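You operate a simulated robot arm through the tools that you are given. There is no shell and no other tool. Be economical: measure what you need, move in short steps, check, and stop when the job is done.

Carry out the task below with a simulated two-armed robot. There is one attempt and no reset: what you move stays moved.

Task
Tip the green and red apples from the padded tray into the tub.
Fine: use the tipping tray and level it again.
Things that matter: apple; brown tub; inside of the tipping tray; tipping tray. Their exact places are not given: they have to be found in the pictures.

It is judged by the outcome, as a careful person would: the job done as asked, and still so three seconds after it is handed in. It fails if anything else is knocked over, pushed out of place, dropped, spilled or broken.

Robot
Two 7-joint arms with two-finger grippers on one trunk, hanging from a carriage that runs on a gantry, over the field with the corners [-2476, -538], [24, -538], [24, 642], [-2476, 642] (x, y) and turns from -347 to 340 degrees about z. Base frame: it is fixed where the carriage stands at the start and does not move with it; the origin is on the floor, on the carriage's upright axis, x ahead of it, y to its left, z up; the surface under the hand at the start is at about z = 869. Lengths are in mm, angles in degrees, forces in N, time in s.
The left shoulder is at the start at [0, 236, 1540], the right one opposite. With the tool pointing down near the work surface each hand reaches from about 100 to 680 mm from the robot's upright axis, wherever it stands, measured 20 degrees to its own side. Places, roughly: brown tub [200, 0, 800]; inside of the tipping tray [400, 0, 900]; tipping tray [400, 0, 900]. Payload 3.43 kg a hand.
The TCP of each hand is the grasp point between the finger pads, 30 mm short of the fingertips. In the tool frame z runs along the fingers and y along their closing line. The gripper opens to 104 mm. The gripper's body begins 57 mm behind the TCP.
Orientation is that of the tool frame in the base frame, as a unit quaternion [x, y, z, w]. With the fingers straight down and closing along the base's y, the tool's x points along the base's -x, its y along +y and its z along -z.

Tools
- The arms move only by the tool send_rows. It takes "left_commands", "right_commands" or both (then of equal length, played together; a hand with none holds still); each is a list of rows, each a list of 7 numbers: the shift along the tool's x, y, z in mm, then the turn, a rotation vector about the tool's x, y, z in degrees, then the closure, from 0 (fully open) to 1 (shut). In form: [[x, y, z, wx, wy, wz, fingers], ...]. A call has 1 to 20 rows; each row is the pose to reach, as a shift and turn from the pose commanded when the call began, along the tool's axes at that moment. A row lasts 0.2 s, in which the tool goes at most 50 mm and 8.6 degrees; a call with a longer step from one row to the next is refused whole, and so is a gripper value outside its range. A pose out of reach is approached as far as the arm can. The call stops where the force on the tool passes 40 N (or 10 N more than at its start, if that is more) or the arm is blocked; 0.2 s more then pass. Each finger travels about 45 mm/s and halts on what it meets, pressing with about 45 N; the grip force reading is that of the motor and also rises with nothing between the fingers. The clock runs only during rows and for 0.2 s after the last one: add rows that repeat a pose to give the fingers time. It gives the time, the measured TCP pose, the force on the tool (base axes), the opening and the grip force at its end, in the units of the frame above (readings bear some noise), with the torque about the TCP (base axes, N m) and any sound that the robot's microphone picked up.
- Cameras (640 x 400 px; columns grow to the right, rows downward): "scene" is now at [256.6, -8.4, 1663.4]; the picture's right is [-0.10, -0.99, 0.00], its down [-0.93, 0.09, -0.36] and it looks along [0.36, -0.04, -0.93] (base axes); focal length 268 px, centre (320, 200). "left" rides on the left gripper at [67, -18, -90] in its tool frame; the picture's right is [0.25, 0.97, 0.00], its down [-0.73, 0.19, -0.66] and it looks along [-0.64, 0.17, 0.75] (tool axes); focal length 218 px, centre (320, 200). "right" rides on the right gripper at [67, 18, -90] in its tool frame; the picture's right is [-0.25, 0.97, 0.00], its down [-0.73, -0.19, -0.66] and it looks along [-0.64, -0.17, 0.75] (tool axes); focal length 218 px, centre (320, 200).
- snapshot(camera): a new picture of that camera. The clock stands still meanwhile.
- slide_trunk(by): slides the trunk up (or, below 0, down) by that many mm; the arms and the scene camera ride with it, the base frame stays. It gives what a move gives, with no picture.
- roll_base(legs): drives the robot by 1 to 6 legs, each [ahead, left, turn to the left] in mm, mm and degrees, along the robot's own axes; the way and the turn of a leg run together, so that a leg with both is an arc; at most 1500 mm and 180 degrees a leg. The arms and the cameras ride along, it lands a little off, and it stops where it bumps. It keeps to its track: a leg is cut to what the track allows. It gives what a move gives.
- turn_head(pan, tilt): turns the head with the scene camera to pan (to the left, within 86 degrees either way) and tilt (down, from -29 to 69), counted from straight ahead of the robot. It gives what a move gives.
- point_at(camera, pixels): there is no depth. For up to 12 entries [column, row, z] of the newest picture of that camera ("zoom" is the newest enlarged one), the place [x, y] in the base frame at which the ray of that pixel passes the height z, good to about 2 mm, but the place of the scene camera against the robot may be out by one fixed shift of up to 12 mm in any direction. The clock stands still meanwhile.
- zoom(camera, box): a new picture of the part [left, top, right, bottom] of that camera's present view, enlarged. The clock stands still meanwhile.
- hand_in(): hands the job in; it is judged then, once.

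Go step by step. Measure first, check grasps and placings, and put right what went wrong. The budget is 80 turns and 78 pictures, counting those below and the enlarged ones. Unless the task says otherwise, let go and move clear before handing in, and close with one line.

The tools are called by a JSON object that holds its "api" and its "payload". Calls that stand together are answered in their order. send_rows: Moves the arms, as the interface text tells. Its arguments: {"type":"object","properties":{"left_commands":{"type":"array"},"right_commands":{"type":"array"}},"required":[]} The other tools are called the same way: slide_trunk (by) slides the trunk up or down; roll_base (legs) drives the base; turn_head (pan, tilt) turns the head that bears the scene camera; snapshot (camera) takes a picture; point_at (camera, pixels) gives the place at which the rays of pixels pass given heights; zoom (camera, box) takes an enlarged picture of a part of a camera's view; hand_in () hands the job in.

At the start:

```text
time: 0.0
left_tcp_pos: [558.3, 121.1, 1172.7]
left_tcp_rot: [-0.001, 1.0, -0.001, 0.0]
left_contact_force: [-0.2, 0.7, 0.2]
left_wrist_torque: [-0.01, 0.02, 0.01]
left_opening: 103.8
left_grasp_force: 0.0
right_tcp_pos: [436.3, -288.6, 1184.8]
right_tcp_rot: [-0.001, 1.0, -0.001, -0.001]
right_contact_force: [1.1, -0.3, -0.7]
right_wrist_torque: [0.02, 0.0, -0.05]
right_opening: 104.1
right_grasp_force: 0.1
trunk travel left (down, up): [-450.0, 190.0]
robot x, y, heading: [-0.2, 0.4, -0.2]
head pan, tilt: [-5.7, 68.8]
```

scene: 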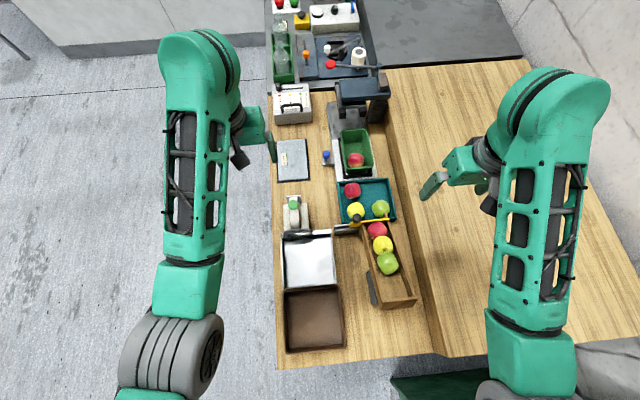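
right: 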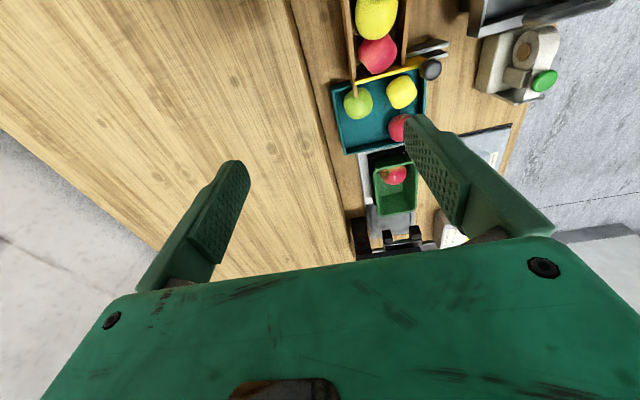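
left: 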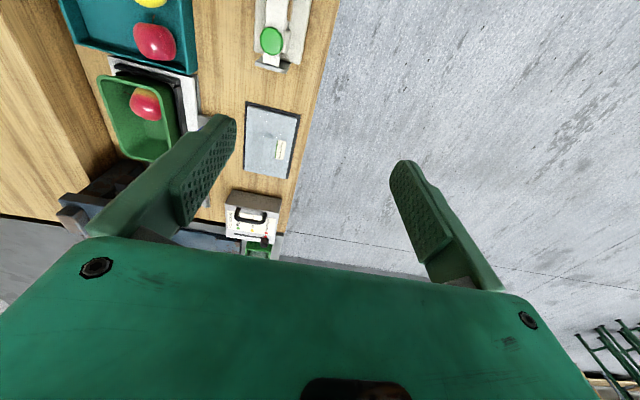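

The scene shows a teal tray with apples (about 367,200), a wooden chute with fruit (385,255), a white box and a brown tub (313,320). I'll enlarge to understand it.

{"api": "zoom", "payload": {"camera": "scene", "box": [260, 170, 440, 360]}}

{"api": "zoom", "payload": {"camera": "scene", "box": [260, 0, 440, 190]}}

```text
2.11 times, centred on (350, 265) of scene
```

zoom: 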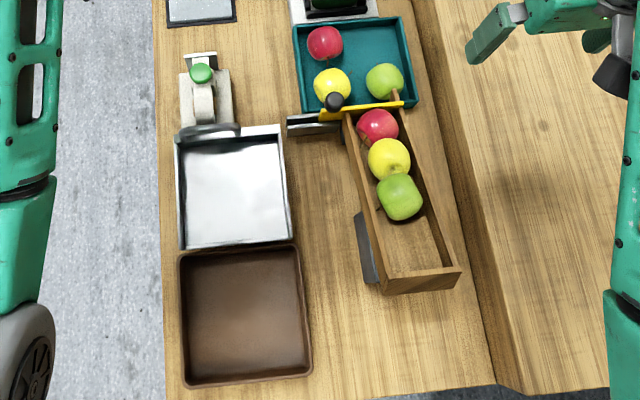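

```text
2.11 times, centred on (350, 95) of scene
```

zoom: 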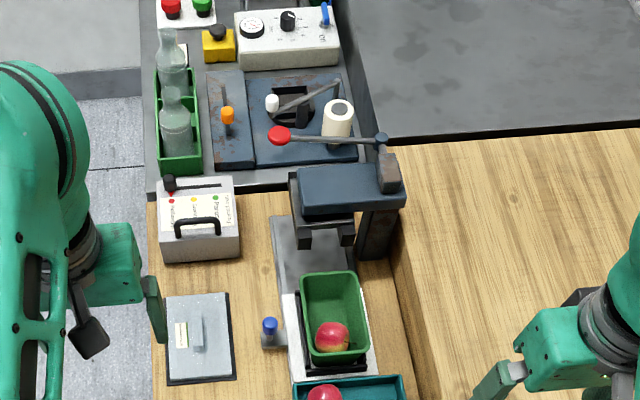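

The white tray is empty and the teal tray holds a red, yellow and green apple. I'll enlarge each part further.

{"api": "zoom", "payload": {"camera": "scene", "box": [270, 185, 350, 245]}}

{"api": "zoom", "payload": {"camera": "scene", "box": [330, 170, 410, 230]}}

{"api": "zoom", "payload": {"camera": "scene", "box": [270, 225, 420, 355]}}

{"api": "point_at", "payload": {"camera": "scene", "pixels": [[352, 190, 900], [355, 211, 900], [380, 208, 900], [377, 229, 930], [382, 244, 930], [388, 264, 930], [284, 235, 920], [334, 231, 920], [341, 287, 920], [286, 290, 920], [287, 350, 870], [343, 346, 870]]}}

```text
6.67 times, centred on (310, 215) of scene
```

zoom: 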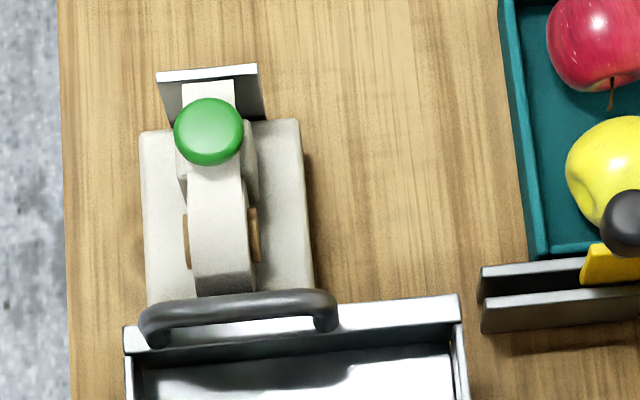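

```text
6.67 times, centred on (370, 200) of scene
```

zoom: 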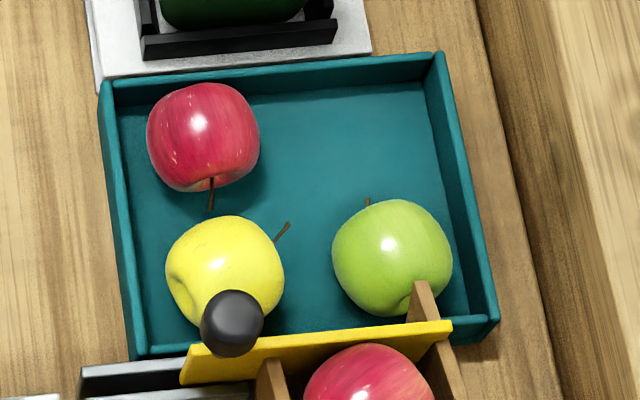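

```text
3.08 times, centred on (345, 290) of scene
```

zoom: 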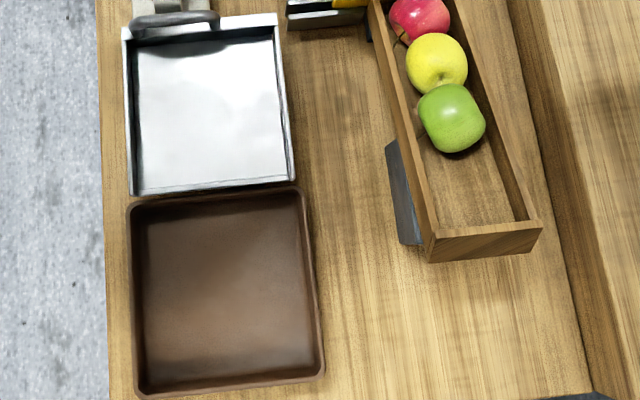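

```text
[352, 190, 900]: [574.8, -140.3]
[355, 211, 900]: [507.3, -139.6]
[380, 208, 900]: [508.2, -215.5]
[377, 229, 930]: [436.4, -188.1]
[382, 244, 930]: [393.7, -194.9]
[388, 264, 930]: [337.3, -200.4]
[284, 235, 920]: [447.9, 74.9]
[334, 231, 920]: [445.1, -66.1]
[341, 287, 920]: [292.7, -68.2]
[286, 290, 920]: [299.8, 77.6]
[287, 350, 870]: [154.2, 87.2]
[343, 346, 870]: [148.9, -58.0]
```

The metal tray has a grey handle on its far edge and hinges by the tub at x≈300; a green-knobbed device sits behind the handle. I'll bring both wrist cameras over these for close views.

{"api": "send_rows", "payload": {"right_commands": [[19, 20, 13, 0, 0, 0, 0], [38, 40, 26, 0, 0, 0, 0], [58, 60, 39, 0, 0, 0, 0], [77, 80, 52, 0, 0, 0, 0], [96, 98, 65, 0, 0, 0, 0]], "left_commands": [[45, -6, 8, 0, 0, 0, 0], [90, -12, 16, 0, 0, 0, 0], [136, -18, 24, 0, 0, 0, 0], [182, -24, 32, 0, 0, 0, 0], [228, -30, 40, 0, 0, 0, 0]]}}

{"api": "snapshot", "payload": {"camera": "right"}}

{"api": "snapshot", "payload": {"camera": "left"}}

```text
time: 1.2
left_tcp_pos: [328.9, 91.1, 1132.4]
left_tcp_rot: [0.0, 1.0, -0.001, -0.002]
left_contact_force: [0.3, 0.1, -0.7]
left_wrist_torque: [-0.02, 0.0, 0.0]
left_opening: 103.9
left_grasp_force: 0.0
right_tcp_pos: [340.3, -190.8, 1121.0]
right_tcp_rot: [0.0, 1.0, 0.0, 0.0]
right_contact_force: [0.0, 0.2, 0.0]
right_wrist_torque: [0.02, 0.0, 0.01]
right_opening: 104.1
right_grasp_force: 0.0
trunk travel left (down, up): [-450.0, 190.0]
robot x, y, heading: [-2.6, -1.0, -0.1]
head pan, tilt: [-5.7, 68.8]
```

```text
69 pictures are left
```

right: 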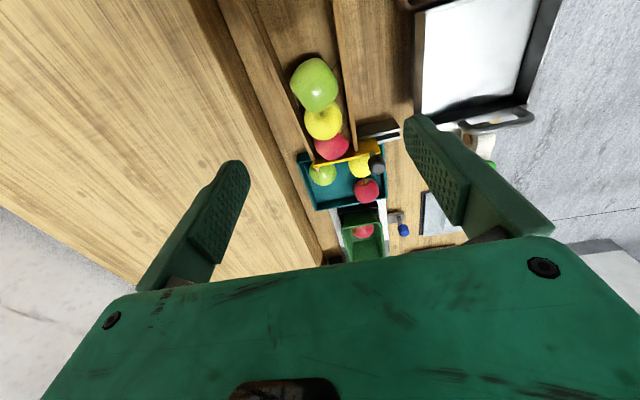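

```text
68 pictures are left
```

left: 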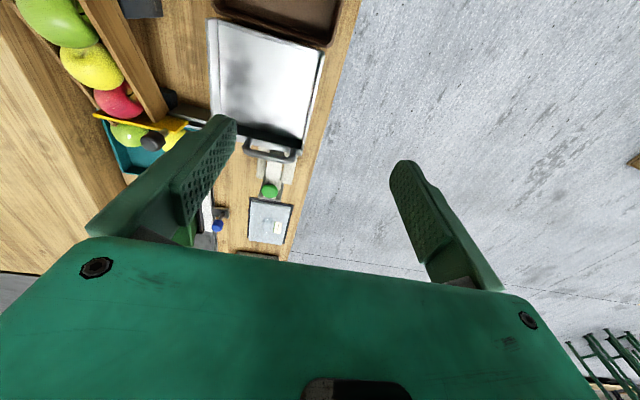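

{"api": "zoom", "payload": {"camera": "left", "box": [200, 100, 320, 220]}}

{"api": "zoom", "payload": {"camera": "right", "box": [280, 110, 420, 220]}}

{"api": "zoom", "payload": {"camera": "scene", "box": [270, 180, 420, 290]}}

```text
3.33 times, centred on (260, 160) of left
```

zoom: 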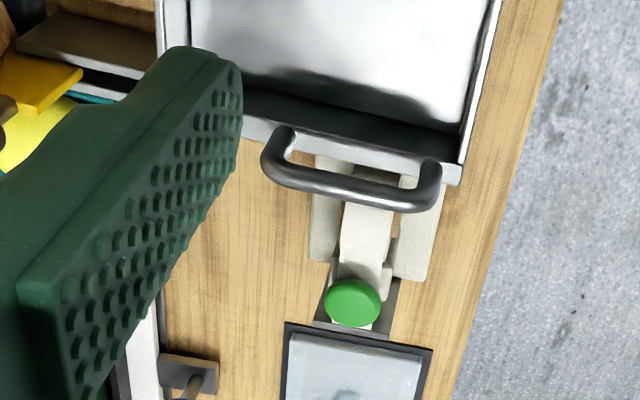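

```text
3.64 times, centred on (350, 165) of right
```

zoom: 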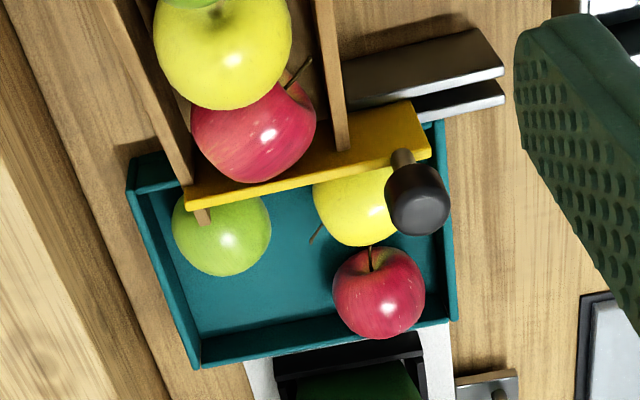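

```text
3.64 times, centred on (345, 235) of scene
```

zoom: 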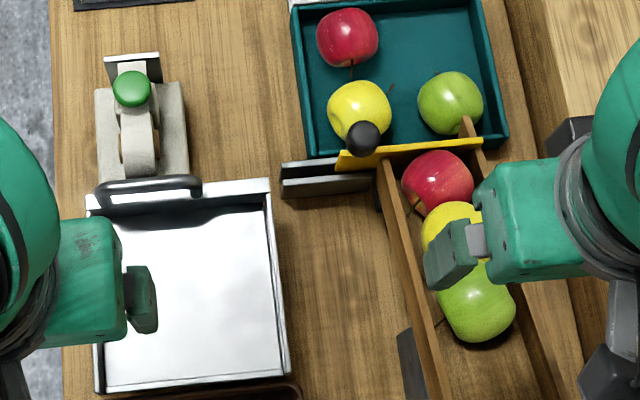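

Red sits by the tray's far-left corner next to yellow; green sits by the gate and chute end. I'll triangulate using both cameras.

{"api": "point_at", "payload": {"camera": "scene", "pixels": [[352.4, 190.4, 870], [352.4, 190.4, 900], [355.7, 210.5, 870], [355.7, 210.5, 900], [380.8, 208.5, 870], [380.8, 208.5, 900], [337.4, 182.7, 900], [388, 178.2, 900], [396.5, 218.7, 900], [342.2, 223.2, 900]]}}

{"api": "point_at", "payload": {"camera": "right", "pixels": [[366.2, 189.7, 870], [366.2, 189.7, 900], [361, 166.3, 870], [361, 166.3, 900], [322.8, 174.6, 870], [322.8, 174.6, 900], [387.1, 198, 870], [387.1, 198, 900], [315.7, 210.3, 870], [315.7, 210.3, 900]]}}

```text
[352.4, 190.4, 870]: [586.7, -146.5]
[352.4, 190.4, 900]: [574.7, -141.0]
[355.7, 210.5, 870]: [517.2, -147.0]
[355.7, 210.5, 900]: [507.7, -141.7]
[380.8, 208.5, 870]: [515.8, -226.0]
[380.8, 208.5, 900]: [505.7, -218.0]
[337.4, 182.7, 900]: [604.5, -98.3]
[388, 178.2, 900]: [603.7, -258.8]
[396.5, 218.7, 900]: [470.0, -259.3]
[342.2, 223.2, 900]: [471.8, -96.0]
```

```text
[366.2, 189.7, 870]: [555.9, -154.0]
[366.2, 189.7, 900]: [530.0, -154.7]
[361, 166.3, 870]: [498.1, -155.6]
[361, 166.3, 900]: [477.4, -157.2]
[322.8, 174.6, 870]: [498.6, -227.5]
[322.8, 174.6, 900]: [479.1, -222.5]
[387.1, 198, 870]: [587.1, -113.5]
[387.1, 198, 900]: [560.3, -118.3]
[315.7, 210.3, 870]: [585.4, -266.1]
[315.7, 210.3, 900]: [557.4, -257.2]
```

The triangulation puts the tray nearer z≈810 than 900, so the low bench is lower than I'd assumed. I'll move the right wrist camera for a proper baseline.

{"api": "send_rows", "payload": {"right_commands": [[-35, 0, 30, 0, 0, 0, 0], [-70, 0, 60, 0, 0, 0, 0], [-100, 0, 90, 0, 0, 0, 0], [-120, 0, 120, 0, 0, 0, 0], [-120, 0, 120, 0, 0, 0, 0]]}}

{"api": "snapshot", "payload": {"camera": "right"}}

{"api": "zoom", "payload": {"camera": "right", "box": [260, 60, 440, 240]}}

{"api": "zoom", "payload": {"camera": "scene", "box": [270, 160, 420, 290]}}

```text
time: 2.4
left_tcp_pos: [332.0, 90.9, 1132.0]
left_tcp_rot: [-0.001, 1.0, -0.001, 0.001]
left_contact_force: [-0.6, -0.9, 0.2]
left_wrist_torque: [-0.01, 0.0, 0.03]
left_opening: 103.9
left_grasp_force: 0.0
right_tcp_pos: [461.0, -191.8, 1001.8]
right_tcp_rot: [0.0, 1.0, 0.0, 0.0]
right_contact_force: [0.3, -0.4, -0.9]
right_wrist_torque: [-0.02, 0.02, 0.01]
right_opening: 103.9
right_grasp_force: 0.0
trunk travel left (down, up): [-450.0, 190.0]
robot x, y, heading: [-0.6, -2.5, -0.2]
head pan, tilt: [-5.7, 68.8]
```

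```text
64 pictures are left
```

right: 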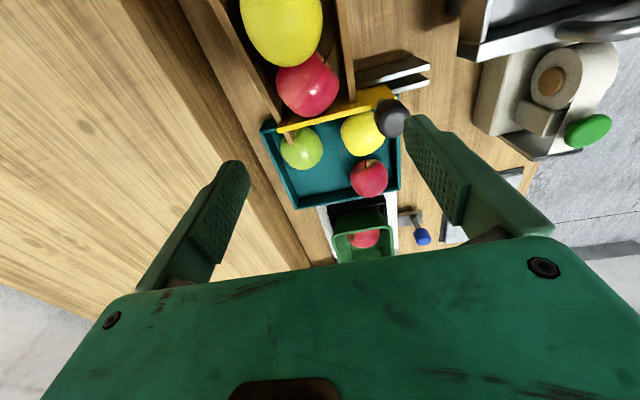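

```text
2.22 times, centred on (350, 150) of right
```

zoom: 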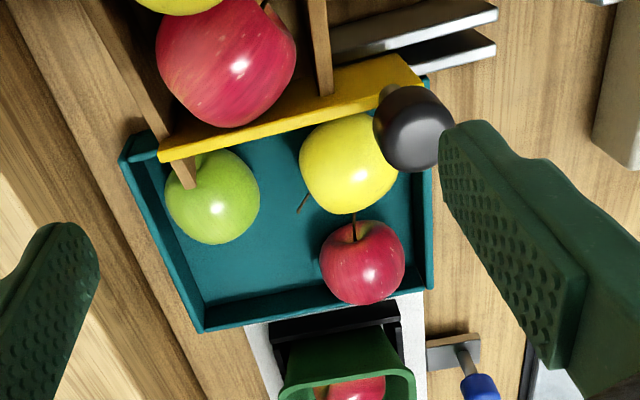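

```text
3.08 times, centred on (345, 225) of scene
```

zoom: 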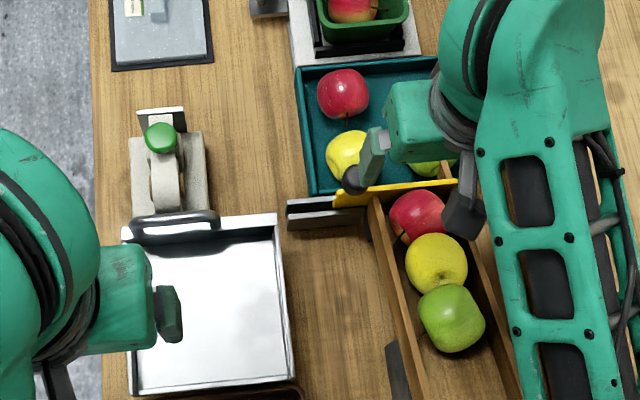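

Closer view: red at zoom (362,262), green (212,196), yellow (350,163), gate knob (412,128). Triangulating from this pose against the previous one.

{"api": "point_at", "payload": {"camera": "right", "pixels": [[369, 178, 800], [369, 178, 830], [301.4, 148.3, 800], [301.4, 148.3, 830], [363.6, 133.4, 800], [363.6, 133.4, 830], [400.5, 189.7, 800], [400.5, 189.7, 830], [296, 208.6, 800], [296, 208.6, 830], [391.5, 117.6, 900], [290.7, 142, 850]]}}

{"api": "point_at", "payload": {"camera": "scene", "pixels": [[352.4, 190.4, 800], [352.4, 190.4, 830], [355.7, 210.5, 800], [355.7, 210.5, 830], [380.8, 208.5, 800], [380.8, 208.5, 830], [337.4, 182.7, 800], [337.4, 182.7, 830], [388, 178.2, 800], [388, 178.2, 830], [396.5, 218.7, 810], [342.2, 223.2, 810]]}}

```text
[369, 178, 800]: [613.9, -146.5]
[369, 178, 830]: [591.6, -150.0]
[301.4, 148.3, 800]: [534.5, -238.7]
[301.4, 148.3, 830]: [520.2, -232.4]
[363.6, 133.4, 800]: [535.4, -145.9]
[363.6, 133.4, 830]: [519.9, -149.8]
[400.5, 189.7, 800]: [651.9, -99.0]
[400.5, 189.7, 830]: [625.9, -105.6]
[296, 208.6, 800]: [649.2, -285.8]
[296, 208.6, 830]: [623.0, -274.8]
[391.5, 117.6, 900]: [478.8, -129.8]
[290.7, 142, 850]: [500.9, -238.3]
```

```text
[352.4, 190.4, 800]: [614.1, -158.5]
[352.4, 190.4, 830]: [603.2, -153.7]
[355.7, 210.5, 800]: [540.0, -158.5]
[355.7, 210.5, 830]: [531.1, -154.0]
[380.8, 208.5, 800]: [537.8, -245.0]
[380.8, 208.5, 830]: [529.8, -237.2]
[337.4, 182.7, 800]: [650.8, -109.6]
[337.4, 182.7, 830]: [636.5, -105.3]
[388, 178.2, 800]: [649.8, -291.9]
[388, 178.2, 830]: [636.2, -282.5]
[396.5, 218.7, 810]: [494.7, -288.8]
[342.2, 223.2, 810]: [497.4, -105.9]
```

Result: red ≈ (599,-150,820), green ≈ (525,-235,820), yellow ≈ (527,-151), radius ≈ 29, tray rim z≈820. I'll put the right hand above red with an 80 mm opening biased to -y, and lower the trunk for reach.

{"api": "send_rows", "payload": {"right_commands": [[-46, 9, 0, 0, 0, 0, 0.1], [-92, 18, 0, 0, 0, 0, 0.2], [-138, 27, 0, 0, 0, 0, 0.23], [-138, 27, 0, 0, 0, 0, 0.23], [-138, 27, 0, 0, 0, 0, 0.23]]}}

{"api": "slide_trunk", "payload": {"by": -90}}

{"api": "snapshot", "payload": {"camera": "right"}}

{"api": "zoom", "payload": {"camera": "scene", "box": [310, 130, 430, 230]}}

```text
time: 3.6
left_tcp_pos: [331.4, 90.8, 1132.4]
left_tcp_rot: [0.0, 1.0, -0.002, 0.001]
left_contact_force: [-0.4, 1.0, 0.6]
left_wrist_torque: [-0.03, -0.01, 0.0]
left_opening: 103.8
left_grasp_force: 0.0
right_tcp_pos: [601.2, -165.5, 1000.1]
right_tcp_rot: [0.0, 1.0, 0.0, 0.001]
right_contact_force: [-1.1, -0.2, 0.0]
right_wrist_torque: [-0.01, -0.01, -0.01]
right_opening: 79.9
right_grasp_force: 0.1
trunk travel left (down, up): [-450.0, 190.0]
robot x, y, heading: [-2.3, 0.1, 0.2]
head pan, tilt: [-5.7, 68.8]
```

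```text
time: 4.8
left_tcp_pos: [331.4, 91.0, 1041.3]
left_tcp_rot: [-0.001, 1.0, -0.001, 0.001]
left_contact_force: [0.6, 0.7, 0.1]
left_wrist_torque: [0.0, -0.04, 0.01]
left_opening: 104.0
left_grasp_force: 0.0
right_tcp_pos: [600.0, -165.6, 909.9]
right_tcp_rot: [0.0, 1.0, 0.0, -0.001]
right_contact_force: [0.0, 0.2, -0.1]
right_wrist_torque: [0.02, 0.03, 0.01]
right_opening: 80.1
right_grasp_force: 0.1
trunk travel left (down, up): [-360.0, 280.0]
robot x, y, heading: [-0.2, -2.0, 0.0]
head pan, tilt: [-5.7, 68.8]
```

```text
61 pictures are left
```

right: 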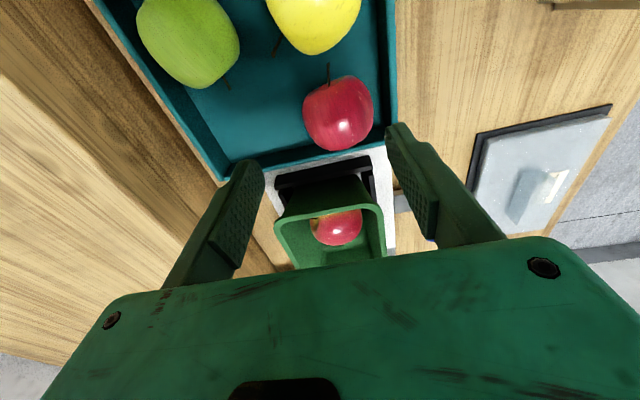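

```text
4.00 times, centred on (370, 180) of scene
```

zoom: 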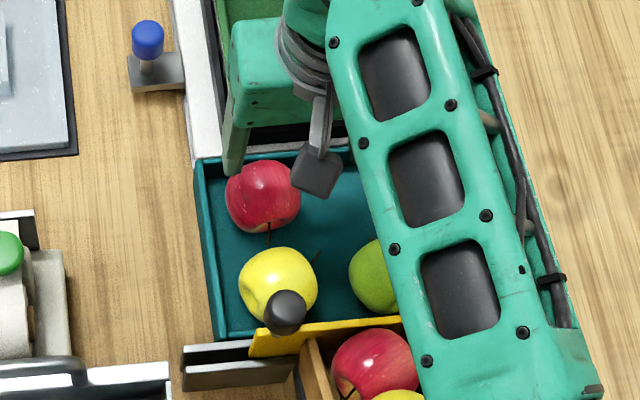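

Red is at right-camera (339,113), left wall inner edge at about (384,100). Getting precise places.

{"api": "point_at", "payload": {"camera": "right", "pixels": [[339, 113, 820], [303, 110, 820], [375, 108, 820], [338, 75, 820], [345, 150, 820], [382, 60, 820], [388, 125, 820], [396, 60, 820], [232, 165, 820], [384, 148, 820], [316, 24, 820], [189, 40, 820]]}}

```text
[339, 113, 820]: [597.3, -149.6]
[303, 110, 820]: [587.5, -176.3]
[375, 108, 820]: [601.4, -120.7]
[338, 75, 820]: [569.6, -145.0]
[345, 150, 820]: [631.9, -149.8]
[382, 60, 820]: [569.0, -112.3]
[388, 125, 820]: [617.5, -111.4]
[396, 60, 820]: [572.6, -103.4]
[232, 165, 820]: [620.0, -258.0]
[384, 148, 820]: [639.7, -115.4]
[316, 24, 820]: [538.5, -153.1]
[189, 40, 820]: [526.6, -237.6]
```

Red centre (597,-149), wall inner at y≈-112; the current hand position puts the +y finger at -115 to -125, which will slip between. Descending gently.

{"api": "send_rows", "payload": {"right_commands": [[1, 0, 20, 0, 0, 0, 0.23], [2, 0, 36, 0, 0, 0, 0.23], [2, 0, 46, 0, 0, 0, 0.23], [2, 0, 54, 0, 0, 0, 0.23], [2, 0, 62, 0, 0, 0, 0.23], [2, 0, 68, 0, 0, 0, 0.23], [2, 0, 74, 0, 0, 0, 0.23], [2, 0, 76, 0, 0, 0, 0.23]]}}

{"api": "snapshot", "payload": {"camera": "right"}}

{"api": "zoom", "payload": {"camera": "scene", "box": [310, 130, 430, 230]}}

```text
time: 6.7
left_tcp_pos: [330.7, 91.1, 1041.0]
left_tcp_rot: [0.0, 1.0, -0.002, 0.0]
left_contact_force: [0.3, 0.6, -1.1]
left_wrist_torque: [0.02, 0.02, 0.0]
left_opening: 104.2
left_grasp_force: 0.1
right_tcp_pos: [597.8, -165.6, 835.1]
right_tcp_rot: [0.0, 1.0, 0.0, 0.0]
right_contact_force: [-0.1, 0.0, 0.2]
right_wrist_torque: [0.0, 0.0, -0.04]
right_opening: 80.3
right_grasp_force: 0.0
trunk travel left (down, up): [-360.0, 280.0]
robot x, y, heading: [-2.2, 1.8, -0.2]
head pan, tilt: [-5.7, 68.8]
```

```text
59 pictures are left
```

right: 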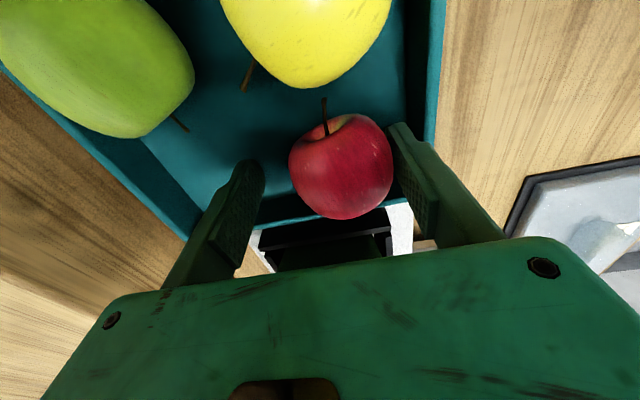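

```text
4.00 times, centred on (370, 180) of scene
```

zoom: 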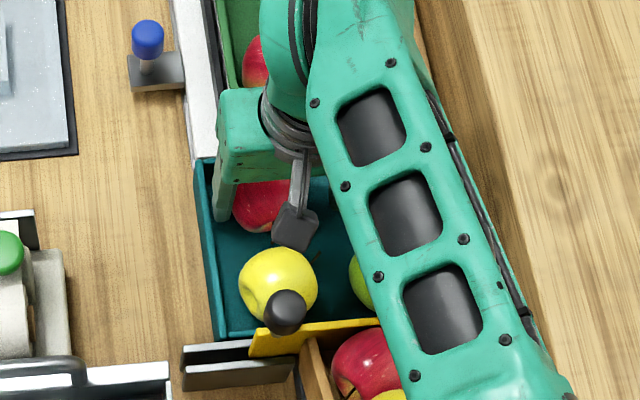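

The red apple sits between the fingers, with no contact force. Closing and lifting.

{"api": "send_rows", "payload": {"right_commands": [[0, 0, 5, 0, 0, 0, 0.23], [0, 0, 5, 0, 0, 0, 0.35], [0, 0, 5, 0, 0, 0, 0.45], [0, 0, 5, 0, 0, 0, 0.55], [0, 0, 5, 0, 0, 0, 0.6], [0, 0, 5, 0, 0, 0, 0.6], [0, 0, -5, 0, 0, 0, 0.6], [0, 0, -20, 0, 0, 0, 0.6]]}}

{"api": "snapshot", "payload": {"camera": "right"}}

```text
time: 8.4
left_tcp_pos: [332.5, 90.4, 1042.2]
left_tcp_rot: [0.0, 1.0, -0.001, 0.001]
left_contact_force: [-0.3, 0.8, 0.8]
left_wrist_torque: [-0.01, 0.01, 0.01]
left_opening: 104.1
left_grasp_force: 0.0
right_tcp_pos: [598.7, -166.0, 854.0]
right_tcp_rot: [0.0, 1.0, -0.001, 0.001]
right_contact_force: [0.2, -1.4, -1.3]
right_wrist_torque: [0.03, 0.01, 0.02]
right_opening: 54.3
right_grasp_force: 45.2
trunk travel left (down, up): [-360.0, 280.0]
robot x, y, heading: [0.1, 0.1, 0.1]
head pan, tilt: [-5.7, 68.8]
```

```text
57 pictures are left
```

right: 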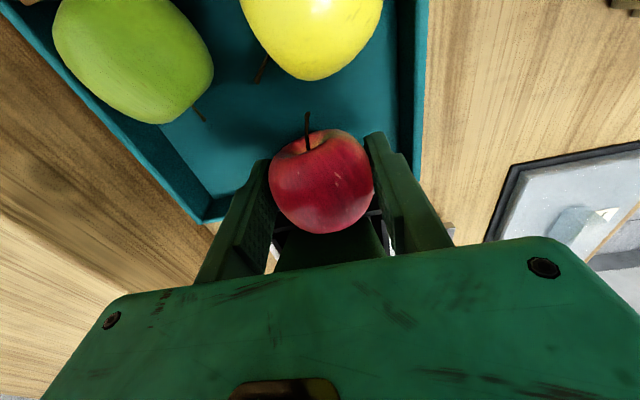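

Red is held (54 mm opening, 45 N). Lifting it clear; then measuring the tipping tray with the left camera.

{"api": "send_rows", "payload": {"right_commands": [[0, 0, -40, 0, 0, 0, 0.6], [0, 0, -80, 0, 0, 0, 0.6], [0, 0, -120, 0, 0, 0, 0.6], [0, 0, -150, 0, 0, 0, 0.6]]}}

{"api": "snapshot", "payload": {"camera": "left"}}

{"api": "zoom", "payload": {"camera": "left", "box": [180, 40, 360, 240]}}

{"api": "snapshot", "payload": {"camera": "scene"}}

```text
time: 9.4
left_tcp_pos: [331.4, 92.0, 1042.6]
left_tcp_rot: [0.0, 1.0, -0.001, 0.001]
left_contact_force: [0.3, 0.9, 0.6]
left_wrist_torque: [0.0, 0.01, 0.01]
left_opening: 104.0
left_grasp_force: 0.1
right_tcp_pos: [596.4, -169.1, 1002.8]
right_tcp_rot: [0.0, 1.0, 0.0, 0.0]
right_contact_force: [-0.2, 0.0, -0.3]
right_wrist_torque: [0.04, 0.03, 0.01]
right_opening: 54.2
right_grasp_force: 44.8
trunk travel left (down, up): [-360.0, 280.0]
robot x, y, heading: [2.8, -1.9, -0.2]
head pan, tilt: [-5.7, 68.8]
```

```text
56 pictures are left
```

left: 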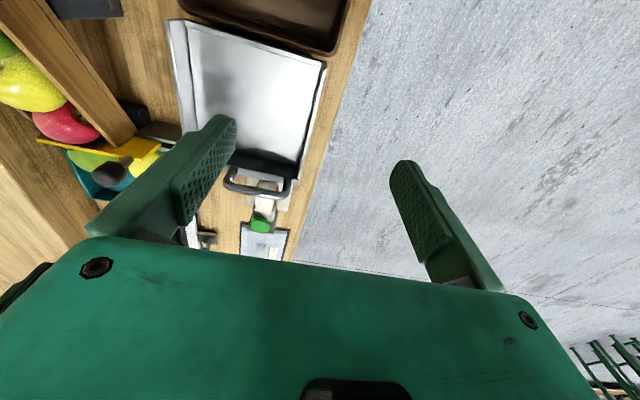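

```text
2.00 times, centred on (270, 140) of left
```

zoom: 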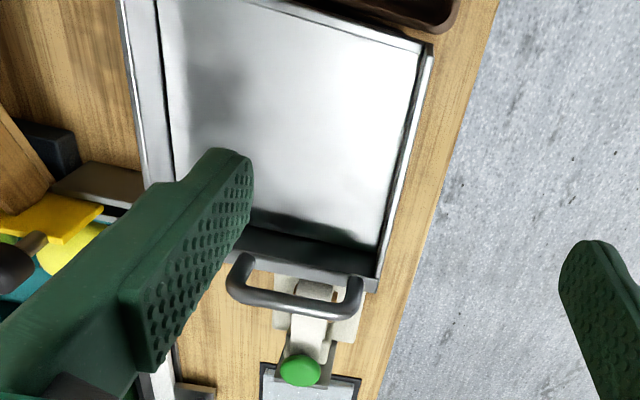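

```text
54 pictures are left
```

scene: 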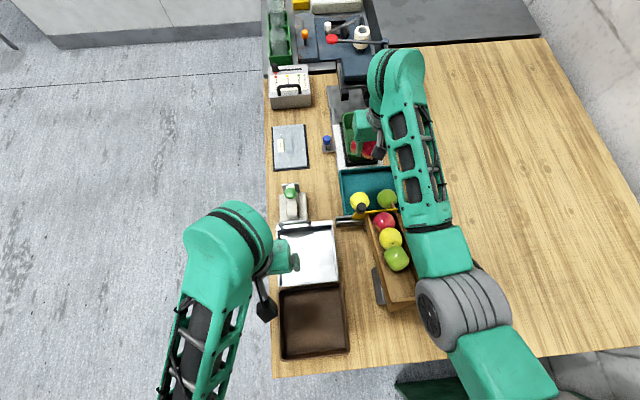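

Handle bar is around (478, ~45, ~862), tray rim at about z 860. I'll park the left hand to the side and carry red over the tray.

{"api": "send_rows", "payload": {"left_commands": [[0, 30, 0, 0, 0, 0, 0], [0, 70, 0, 0, 0, 0, 0], [0, 110, 0, 0, 0, 0, 0], [0, 150, 0, 0, 0, 0, 0], [0, 190, 0, 0, 0, 0, 0], [0, 190, 0, 0, 0, 0, 0]], "right_commands": [[32, 24, 0, 0, 0, 0, 0.6], [65, 49, 0, 0, 0, 0, 0.6], [98, 74, 0, 0, 0, 0, 0.6], [131, 99, 0, 0, 0, 0, 0.6], [164, 124, 0, 0, 0, 0, 0.6], [196, 147, 0, 0, 0, 0, 0.6]]}}

{"api": "snapshot", "payload": {"camera": "right"}}

{"api": "zoom", "payload": {"camera": "scene", "box": [260, 180, 380, 300]}}

```text
time: 10.8
left_tcp_pos: [330.9, 282.5, 1041.7]
left_tcp_rot: [0.0, 1.0, -0.001, 0.0]
left_contact_force: [0.4, 1.1, 0.0]
left_wrist_torque: [0.01, 0.01, 0.05]
left_opening: 104.1
left_grasp_force: 0.0
right_tcp_pos: [401.3, -16.3, 1003.7]
right_tcp_rot: [0.0, 1.0, -0.001, 0.0]
right_contact_force: [-0.4, 0.4, -0.3]
right_wrist_torque: [-0.01, 0.01, -0.02]
right_opening: 54.2
right_grasp_force: 44.3
trunk travel left (down, up): [-360.0, 280.0]
robot x, y, heading: [0.8, 1.0, -0.1]
head pan, tilt: [-5.7, 68.8]
```

```text
53 pictures are left
```

right: 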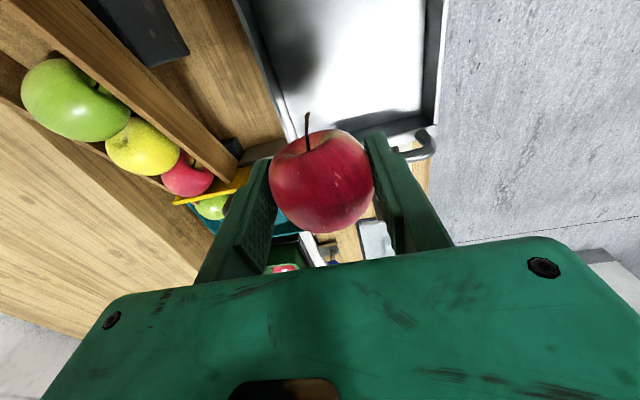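

```text
3.33 times, centred on (320, 240) of scene
```

zoom: 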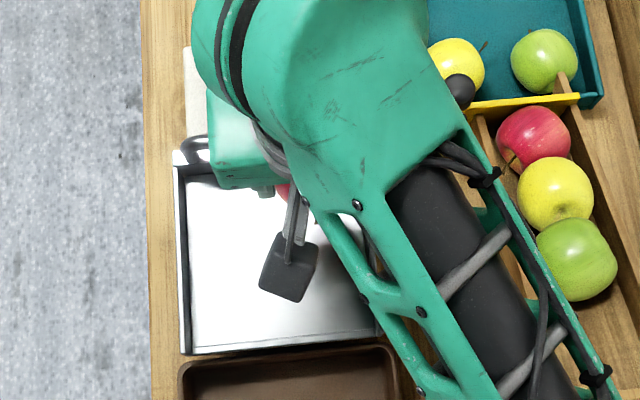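

Checking the tray's edges relative to the held apple.

{"api": "point_at", "payload": {"camera": "right", "pixels": [[284, 100, 830], [284, 100, 860], [426, 100, 830], [426, 100, 860], [400, 135, 860], [425, 145, 860], [440, 60, 860], [262, 60, 860]]}}

{"api": "point_at", "payload": {"camera": "scene", "pixels": [[276.6, 287, 860], [333, 281, 860], [275, 225, 860], [278, 292, 810], [334, 287, 850]]}}

```text
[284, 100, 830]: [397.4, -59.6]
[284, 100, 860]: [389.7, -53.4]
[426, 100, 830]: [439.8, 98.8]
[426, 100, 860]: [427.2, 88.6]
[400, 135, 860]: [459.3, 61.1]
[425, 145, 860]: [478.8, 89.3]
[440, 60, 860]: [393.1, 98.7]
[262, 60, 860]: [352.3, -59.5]
```

```text
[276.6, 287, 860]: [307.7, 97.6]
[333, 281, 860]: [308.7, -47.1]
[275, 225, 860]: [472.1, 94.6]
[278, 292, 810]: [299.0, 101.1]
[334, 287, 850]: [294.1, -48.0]
```

Interior spans y≈-53..90, x≈308..462. Red goes to (425,20), green later to (355,20). Moving down to just above.

{"api": "send_rows", "payload": {"right_commands": [[-24, 36, 0, 0, 0, 0, 0.6], [-24, 36, 40, 0, 0, 0, 0.6], [-24, 36, 80, 0, 0, 0, 0.6], [-24, 36, 105, 0, 0, 0, 0.6], [-24, 36, 115, 0, 0, 0, 0.6], [-24, 36, 115, 0, 0, 0, 0.6]]}}

{"api": "snapshot", "payload": {"camera": "right"}}

{"api": "zoom", "payload": {"camera": "scene", "box": [260, 190, 380, 310]}}

```text
time: 12.2
left_tcp_pos: [329.0, 281.1, 1041.6]
left_tcp_rot: [-0.002, 1.0, -0.001, 0.0]
left_contact_force: [0.1, -0.2, 0.8]
left_wrist_torque: [0.0, 0.01, 0.01]
left_opening: 103.9
left_grasp_force: 0.1
right_tcp_pos: [424.6, 16.9, 886.6]
right_tcp_rot: [0.001, 1.0, 0.0, -0.001]
right_contact_force: [-4.9, -0.8, -1.5]
right_wrist_torque: [0.01, 0.08, -0.04]
right_opening: 54.3
right_grasp_force: 44.5
trunk travel left (down, up): [-360.0, 280.0]
robot x, y, heading: [0.7, -2.7, 0.4]
head pan, tilt: [-5.7, 68.8]
```

```text
51 pictures are left
```

right: 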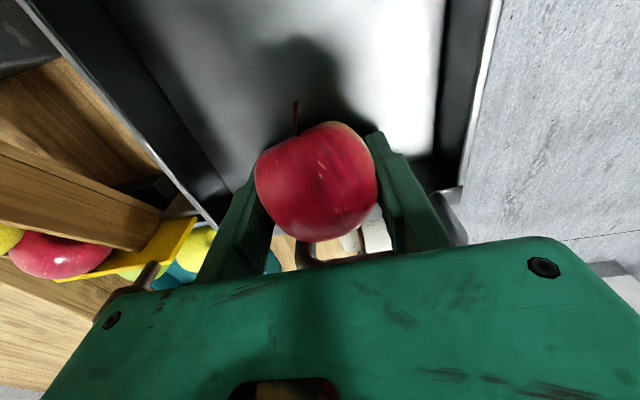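

```text
3.33 times, centred on (320, 250) of scene
```

zoom: 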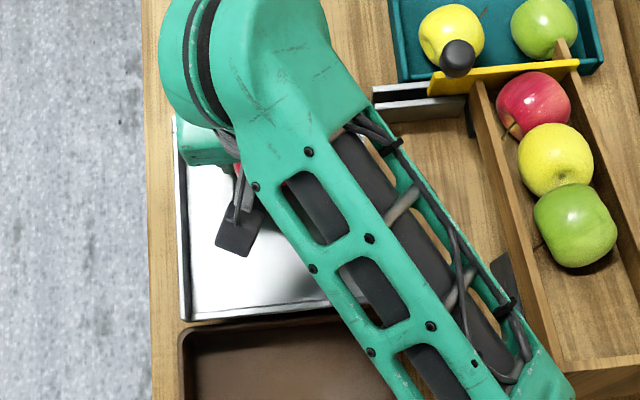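

There's a -4.9 N push in x: the apple is brushing the tray's back wall. I'll retreat 18 mm toward the tub, then check.

{"api": "send_rows", "payload": {"right_commands": [[10, 0, -6, 0, 0, 0, 0.6], [18, 0, -6, 0, 0, 0, 0.6], [18, 0, -6, 0, 0, 0, 0.6]]}}

{"api": "snapshot", "payload": {"camera": "right"}}

```text
time: 13.1
left_tcp_pos: [330.4, 281.0, 1040.9]
left_tcp_rot: [-0.001, 1.0, 0.0, 0.001]
left_contact_force: [-0.4, 0.2, -0.6]
left_wrist_torque: [-0.02, 0.02, 0.0]
left_opening: 103.8
left_grasp_force: 0.1
right_tcp_pos: [408.6, 16.8, 895.2]
right_tcp_rot: [0.0, 1.0, 0.0, -0.001]
right_contact_force: [0.4, 0.3, -1.2]
right_wrist_torque: [-0.02, 0.04, 0.04]
right_opening: 54.1
right_grasp_force: 45.0
trunk travel left (down, up): [-360.0, 280.0]
robot x, y, heading: [3.6, -2.3, 0.2]
head pan, tilt: [-5.7, 68.8]
```

```text
49 pictures are left
```

right: 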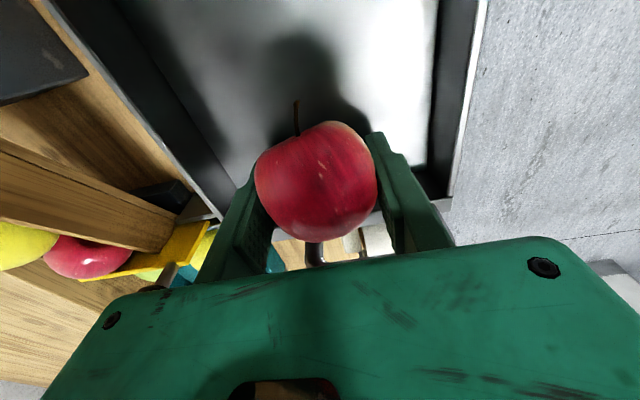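

Force is gone. Lowering gradually to find the tray floor.

{"api": "send_rows", "payload": {"right_commands": [[2, 0, 8, 0, 0, 0, 0.6], [2, 0, 14, 0, 0, 0, 0.6], [2, 0, 19, 0, 0, 0, 0.6], [2, 0, 23, 0, 0, 0, 0.6]]}}

```text
time: 13.8
left_tcp_pos: [329.8, 281.3, 1041.2]
left_tcp_rot: [0.0, 1.0, -0.001, 0.001]
left_contact_force: [-0.1, -0.4, 0.0]
left_wrist_torque: [0.02, -0.01, -0.03]
left_opening: 104.0
left_grasp_force: 0.1
right_tcp_pos: [410.1, 18.5, 884.7]
right_tcp_rot: [0.002, 1.0, 0.005, 0.006]
right_contact_force: [-3.4, -2.0, 9.9]
right_wrist_torque: [-0.43, 0.18, -0.06]
right_opening: 54.1
right_grasp_force: 45.3
trunk travel left (down, up): [-360.0, 280.0]
robot x, y, heading: [-4.4, -1.9, 0.1]
head pan, tilt: [-5.7, 68.8]
stopped in row 3 (right hand): the force on the tool passed its limit at 47 N (the readings are from after the stop); the commanded pose is now the measured one
```

Contact at TCP z≈884, with torque suggesting the right finger side (y≈-15). Let me look before releasing.

{"api": "snapshot", "payload": {"camera": "right"}}

{"api": "zoom", "payload": {"camera": "scene", "box": [270, 200, 350, 300]}}

{"api": "snapshot", "payload": {"camera": "left"}}

```text
48 pictures are left
```

right: 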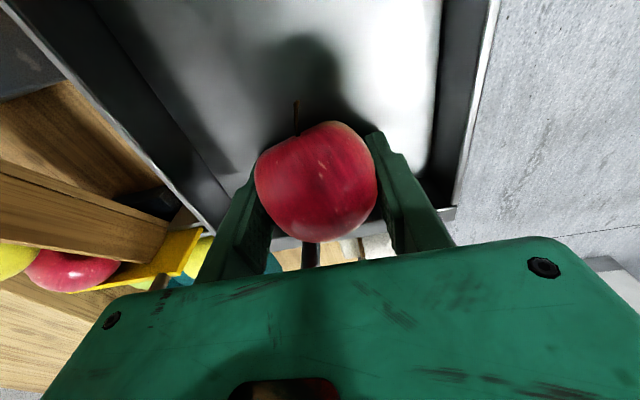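

```text
4.00 times, centred on (310, 250) of scene
```

zoom: 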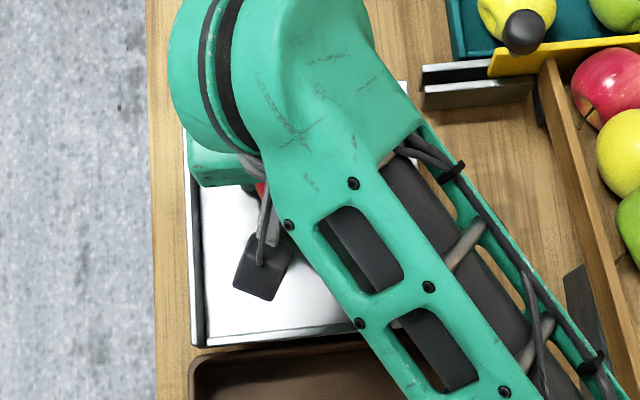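

```text
46 pictures are left
```

left: 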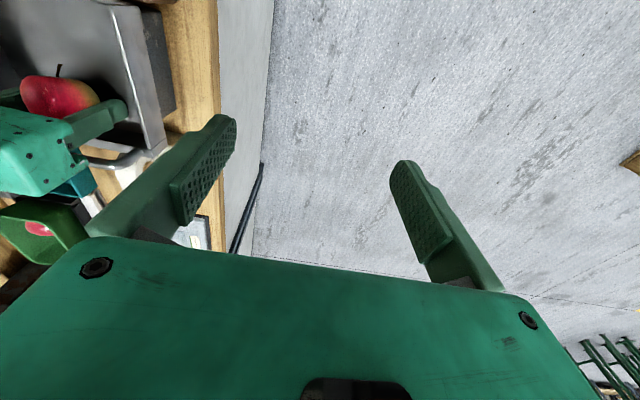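

{"api": "zoom", "payload": {"camera": "left", "box": [0, 0, 200, 220]}}

```text
1.82 times, centred on (100, 110) of left
```

zoom: 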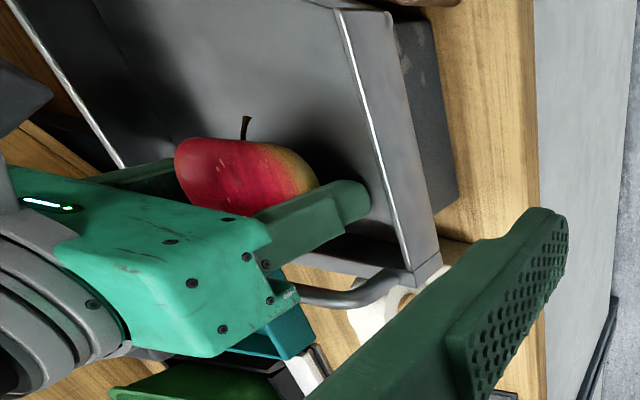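

The finger and apple look to be right at the tray floor (floor ≈ z 850, tray sits on a block). Releasing slowly here.

{"api": "send_rows", "payload": {"right_commands": [[0, 0, 0, 0, 0, 0, 0.48], [0, 0, 0, 0, 0, 0, 0.44], [0, 0, 0, 0, 0, 0, 0.4], [0, 0, 0, 0, 0, 0, 0.34], [0, 0, 0, 0, 0, 0, 0.3], [0, 0, 0, 0, 0, 0, 0.3]]}}

{"api": "snapshot", "payload": {"camera": "right"}}

```text
time: 15.2
left_tcp_pos: [330.4, 281.6, 1042.4]
left_tcp_rot: [0.0, 1.0, 0.0, 0.001]
left_contact_force: [0.3, -0.4, -0.1]
left_wrist_torque: [0.0, 0.0, 0.02]
left_opening: 104.1
left_grasp_force: 0.0
right_tcp_pos: [411.0, 21.1, 886.5]
right_tcp_rot: [0.001, 1.0, 0.005, 0.007]
right_contact_force: [-6.0, 7.3, 31.2]
right_wrist_torque: [-0.86, 0.54, -0.19]
right_opening: 62.0
right_grasp_force: 0.1
trunk travel left (down, up): [-360.0, 280.0]
robot x, y, heading: [1.6, 0.0, -0.1]
head pan, tilt: [-5.7, 68.8]
```

```text
44 pictures are left
```

right: 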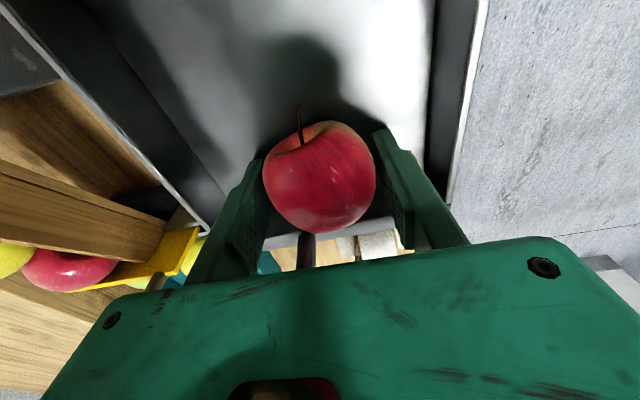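

The fingertip presses on the floor (31 N). Rising a little before opening on.

{"api": "send_rows", "payload": {"right_commands": [[0, 0, -3, 0, 0, 0, 0.38], [0, 0, -5, 0, 0, 0, 0.36], [0, 0, -5, 0, 0, 0, 0.32], [0, 0, -5, 0, 0, 0, 0.28], [0, 0, -5, 0, 0, 0, 0.28]]}}

{"api": "snapshot", "payload": {"camera": "right"}}

```text
time: 16.4
left_tcp_pos: [331.1, 281.1, 1042.2]
left_tcp_rot: [0.0, 1.0, -0.001, 0.0]
left_contact_force: [-0.2, 0.4, -0.3]
left_wrist_torque: [-0.01, 0.0, 0.01]
left_opening: 104.1
left_grasp_force: 0.1
right_tcp_pos: [410.9, 19.7, 888.4]
right_tcp_rot: [0.002, 1.0, 0.004, 0.004]
right_contact_force: [-0.2, 1.7, 5.9]
right_wrist_torque: [-0.18, 0.14, -0.04]
right_opening: 72.2
right_grasp_force: 0.0
trunk travel left (down, up): [-360.0, 280.0]
robot x, y, heading: [-3.8, -1.1, 0.1]
head pan, tilt: [-5.7, 68.8]
```

```text
43 pictures are left
```

right: 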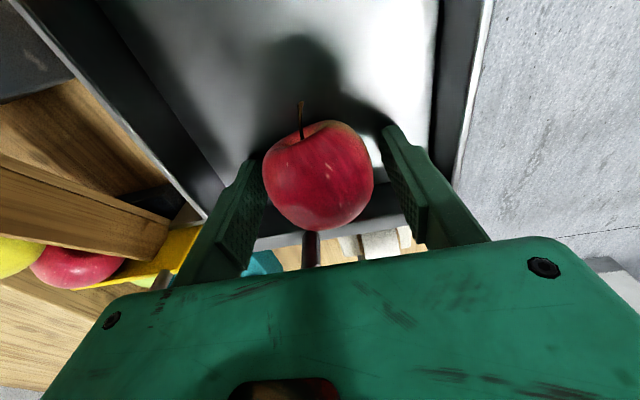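

Apple is free and resting. Rising clear.

{"api": "send_rows", "payload": {"right_commands": [[0, 0, -15, 0, 0, 0, 0.28], [0, 0, -40, 0, 0, 0, 0.23], [0, 0, -85, 0, 0, 0, 0.3], [0, 0, -120, 0, 0, 0, 0.35]]}}

{"api": "snapshot", "payload": {"camera": "right"}}

```text
time: 17.4
left_tcp_pos: [330.1, 280.7, 1040.5]
left_tcp_rot: [0.0, 1.0, 0.0, 0.001]
left_contact_force: [1.0, 0.2, -0.9]
left_wrist_torque: [-0.03, 0.02, 0.0]
left_opening: 103.8
left_grasp_force: 0.2
right_tcp_pos: [406.8, 17.4, 1008.1]
right_tcp_rot: [0.001, 1.0, 0.003, 0.004]
right_contact_force: [0.3, -0.6, -0.9]
right_wrist_torque: [-0.04, -0.03, 0.02]
right_opening: 67.6
right_grasp_force: 0.0
trunk travel left (down, up): [-360.0, 280.0]
robot x, y, heading: [-2.9, -1.3, -0.1]
head pan, tilt: [-5.7, 68.8]
```

```text
42 pictures are left
```

right: 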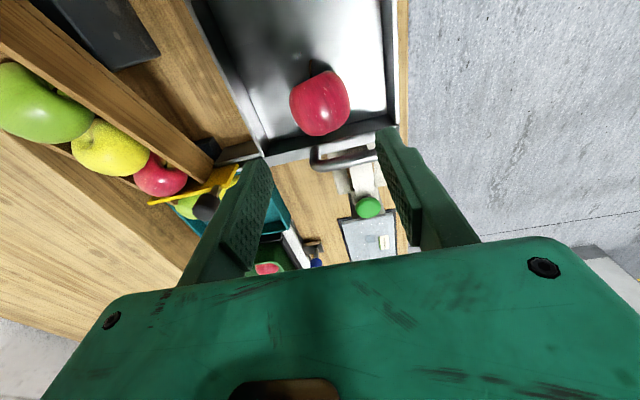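

Red rests in the tipping tray at (320,103). Now moving over the green apple, high, for a close look.

{"api": "send_rows", "payload": {"right_commands": [[-20, -41, 0, 0, 0, 0, 0.36], [-40, -82, 0, 0, 0, 0, 0.36], [-61, -123, 0, 0, 0, 0, 0.36], [-82, -164, 0, 0, 0, 0, 0.36], [-102, -205, 0, 0, 0, 0, 0.36], [-123, -245, 0, 0, 0, 0, 0.36], [-123, -245, 40, 0, 0, 0, 0.36], [-123, -245, 80, 0, 0, 0, 0.36], [-123, -245, 80, 0, 0, 0, 0.36]]}}

{"api": "snapshot", "payload": {"camera": "right"}}

{"api": "zoom", "payload": {"camera": "scene", "box": [270, 160, 420, 300]}}

```text
time: 19.4
left_tcp_pos: [330.0, 281.0, 1041.4]
left_tcp_rot: [-0.001, 1.0, -0.001, 0.001]
left_contact_force: [0.0, -0.2, -0.3]
left_wrist_torque: [-0.01, 0.0, -0.01]
left_opening: 103.9
left_grasp_force: 0.0
right_tcp_pos: [532.3, -229.3, 928.6]
right_tcp_rot: [0.001, 1.0, 0.004, 0.005]
right_contact_force: [-0.4, -0.4, -0.1]
right_wrist_torque: [-0.01, -0.02, -0.02]
right_opening: 66.9
right_grasp_force: 0.0
trunk travel left (down, up): [-360.0, 280.0]
robot x, y, heading: [1.2, 3.2, -0.0]
head pan, tilt: [-5.7, 68.8]
```

```text
41 pictures are left
```

right: 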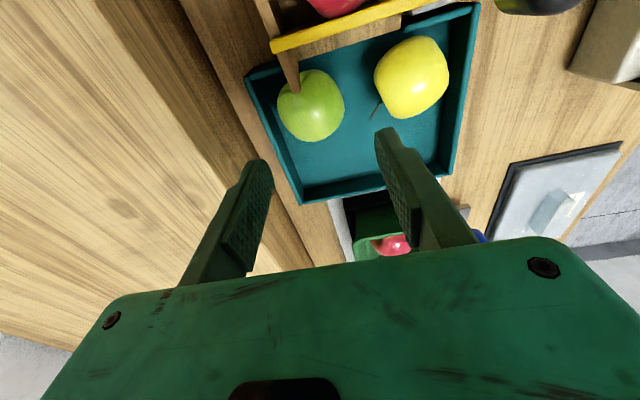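

```text
2.86 times, centred on (345, 230) of scene
```

zoom: 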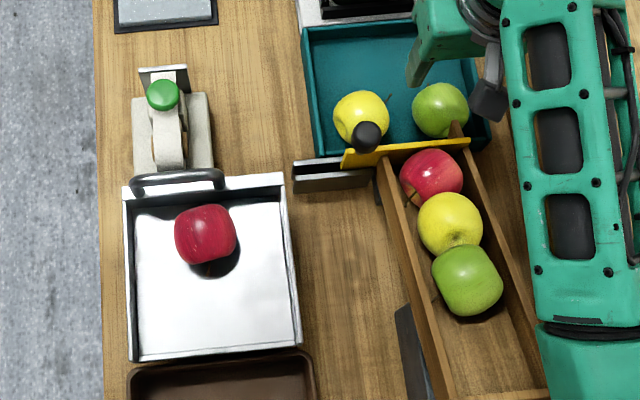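

{"api": "zoom", "payload": {"camera": "right", "box": [235, 0, 475, 210]}}

{"api": "point_at", "payload": {"camera": "right", "pixels": [[311, 106, 820], [277, 105, 820], [344, 103, 820], [316, 143, 820], [251, 95, 820], [282, 155, 820], [294, 190, 820], [411, 78, 820], [296, 92, 850], [296, 92, 870], [386, 118, 820], [298, 207, 820]]}}

```text
1.90 times, centred on (355, 105) of right
```

zoom: 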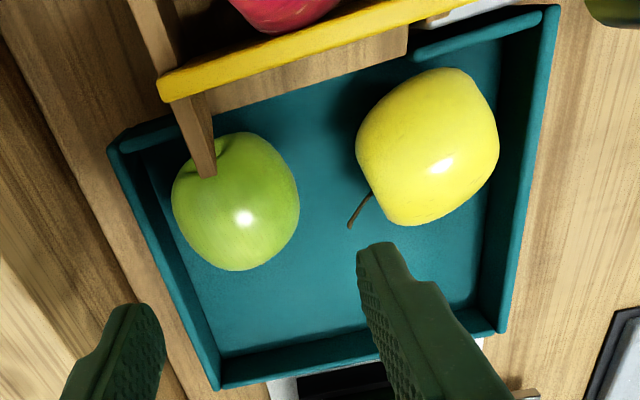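

```text
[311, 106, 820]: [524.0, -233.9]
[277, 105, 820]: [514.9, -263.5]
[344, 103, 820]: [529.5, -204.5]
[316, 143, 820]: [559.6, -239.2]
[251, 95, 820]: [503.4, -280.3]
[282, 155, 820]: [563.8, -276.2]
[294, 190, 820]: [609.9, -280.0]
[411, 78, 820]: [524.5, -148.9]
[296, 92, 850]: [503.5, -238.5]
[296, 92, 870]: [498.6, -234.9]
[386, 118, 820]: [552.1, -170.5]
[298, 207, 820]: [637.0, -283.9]
```

Green centre (524,-234), -y wall inner ≈ -274, yellow edge ≈ -178; the present hand position (530,-228, 66 mm opening) fits. Descending gently.

{"api": "send_rows", "payload": {"right_commands": [[2, 1, 25, 0, 0, 0, 0.36], [2, 1, 45, 0, 0, 0, 0.36], [2, 1, 58, 0, 0, 0, 0.36], [2, 1, 68, 0, 0, 0, 0.36], [2, 1, 77, 0, 0, 0, 0.36], [2, 1, 85, 0, 0, 0, 0.36], [2, 1, 92, 0, 0, 0, 0.36], [2, 1, 95, 0, 0, 0, 0.36]]}}

{"api": "snapshot", "payload": {"camera": "right"}}

```text
time: 21.2
left_tcp_pos: [330.2, 280.9, 1041.2]
left_tcp_rot: [0.0, 1.0, -0.001, 0.0]
left_contact_force: [0.2, 1.0, -0.7]
left_wrist_torque: [-0.05, 0.03, 0.03]
left_opening: 103.9
left_grasp_force: 0.1
right_tcp_pos: [529.9, -225.0, 833.7]
right_tcp_rot: [0.002, 1.0, 0.004, 0.006]
right_contact_force: [1.4, 0.1, -0.3]
right_wrist_torque: [-0.02, 0.03, 0.04]
right_opening: 66.5
right_grasp_force: 0.0
trunk travel left (down, up): [-360.0, 280.0]
robot x, y, heading: [-2.8, 2.0, 0.2]
head pan, tilt: [-5.7, 68.8]
```

```text
38 pictures are left
```

right: 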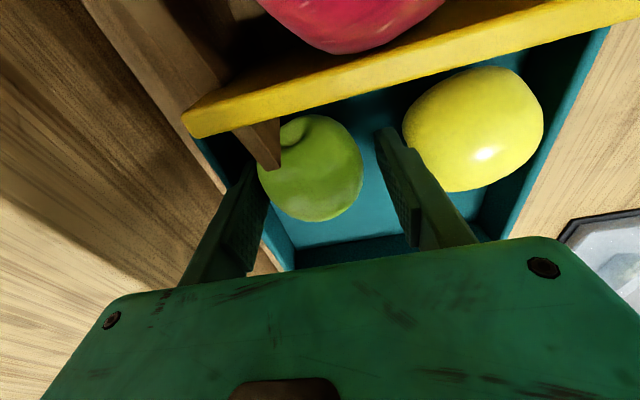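

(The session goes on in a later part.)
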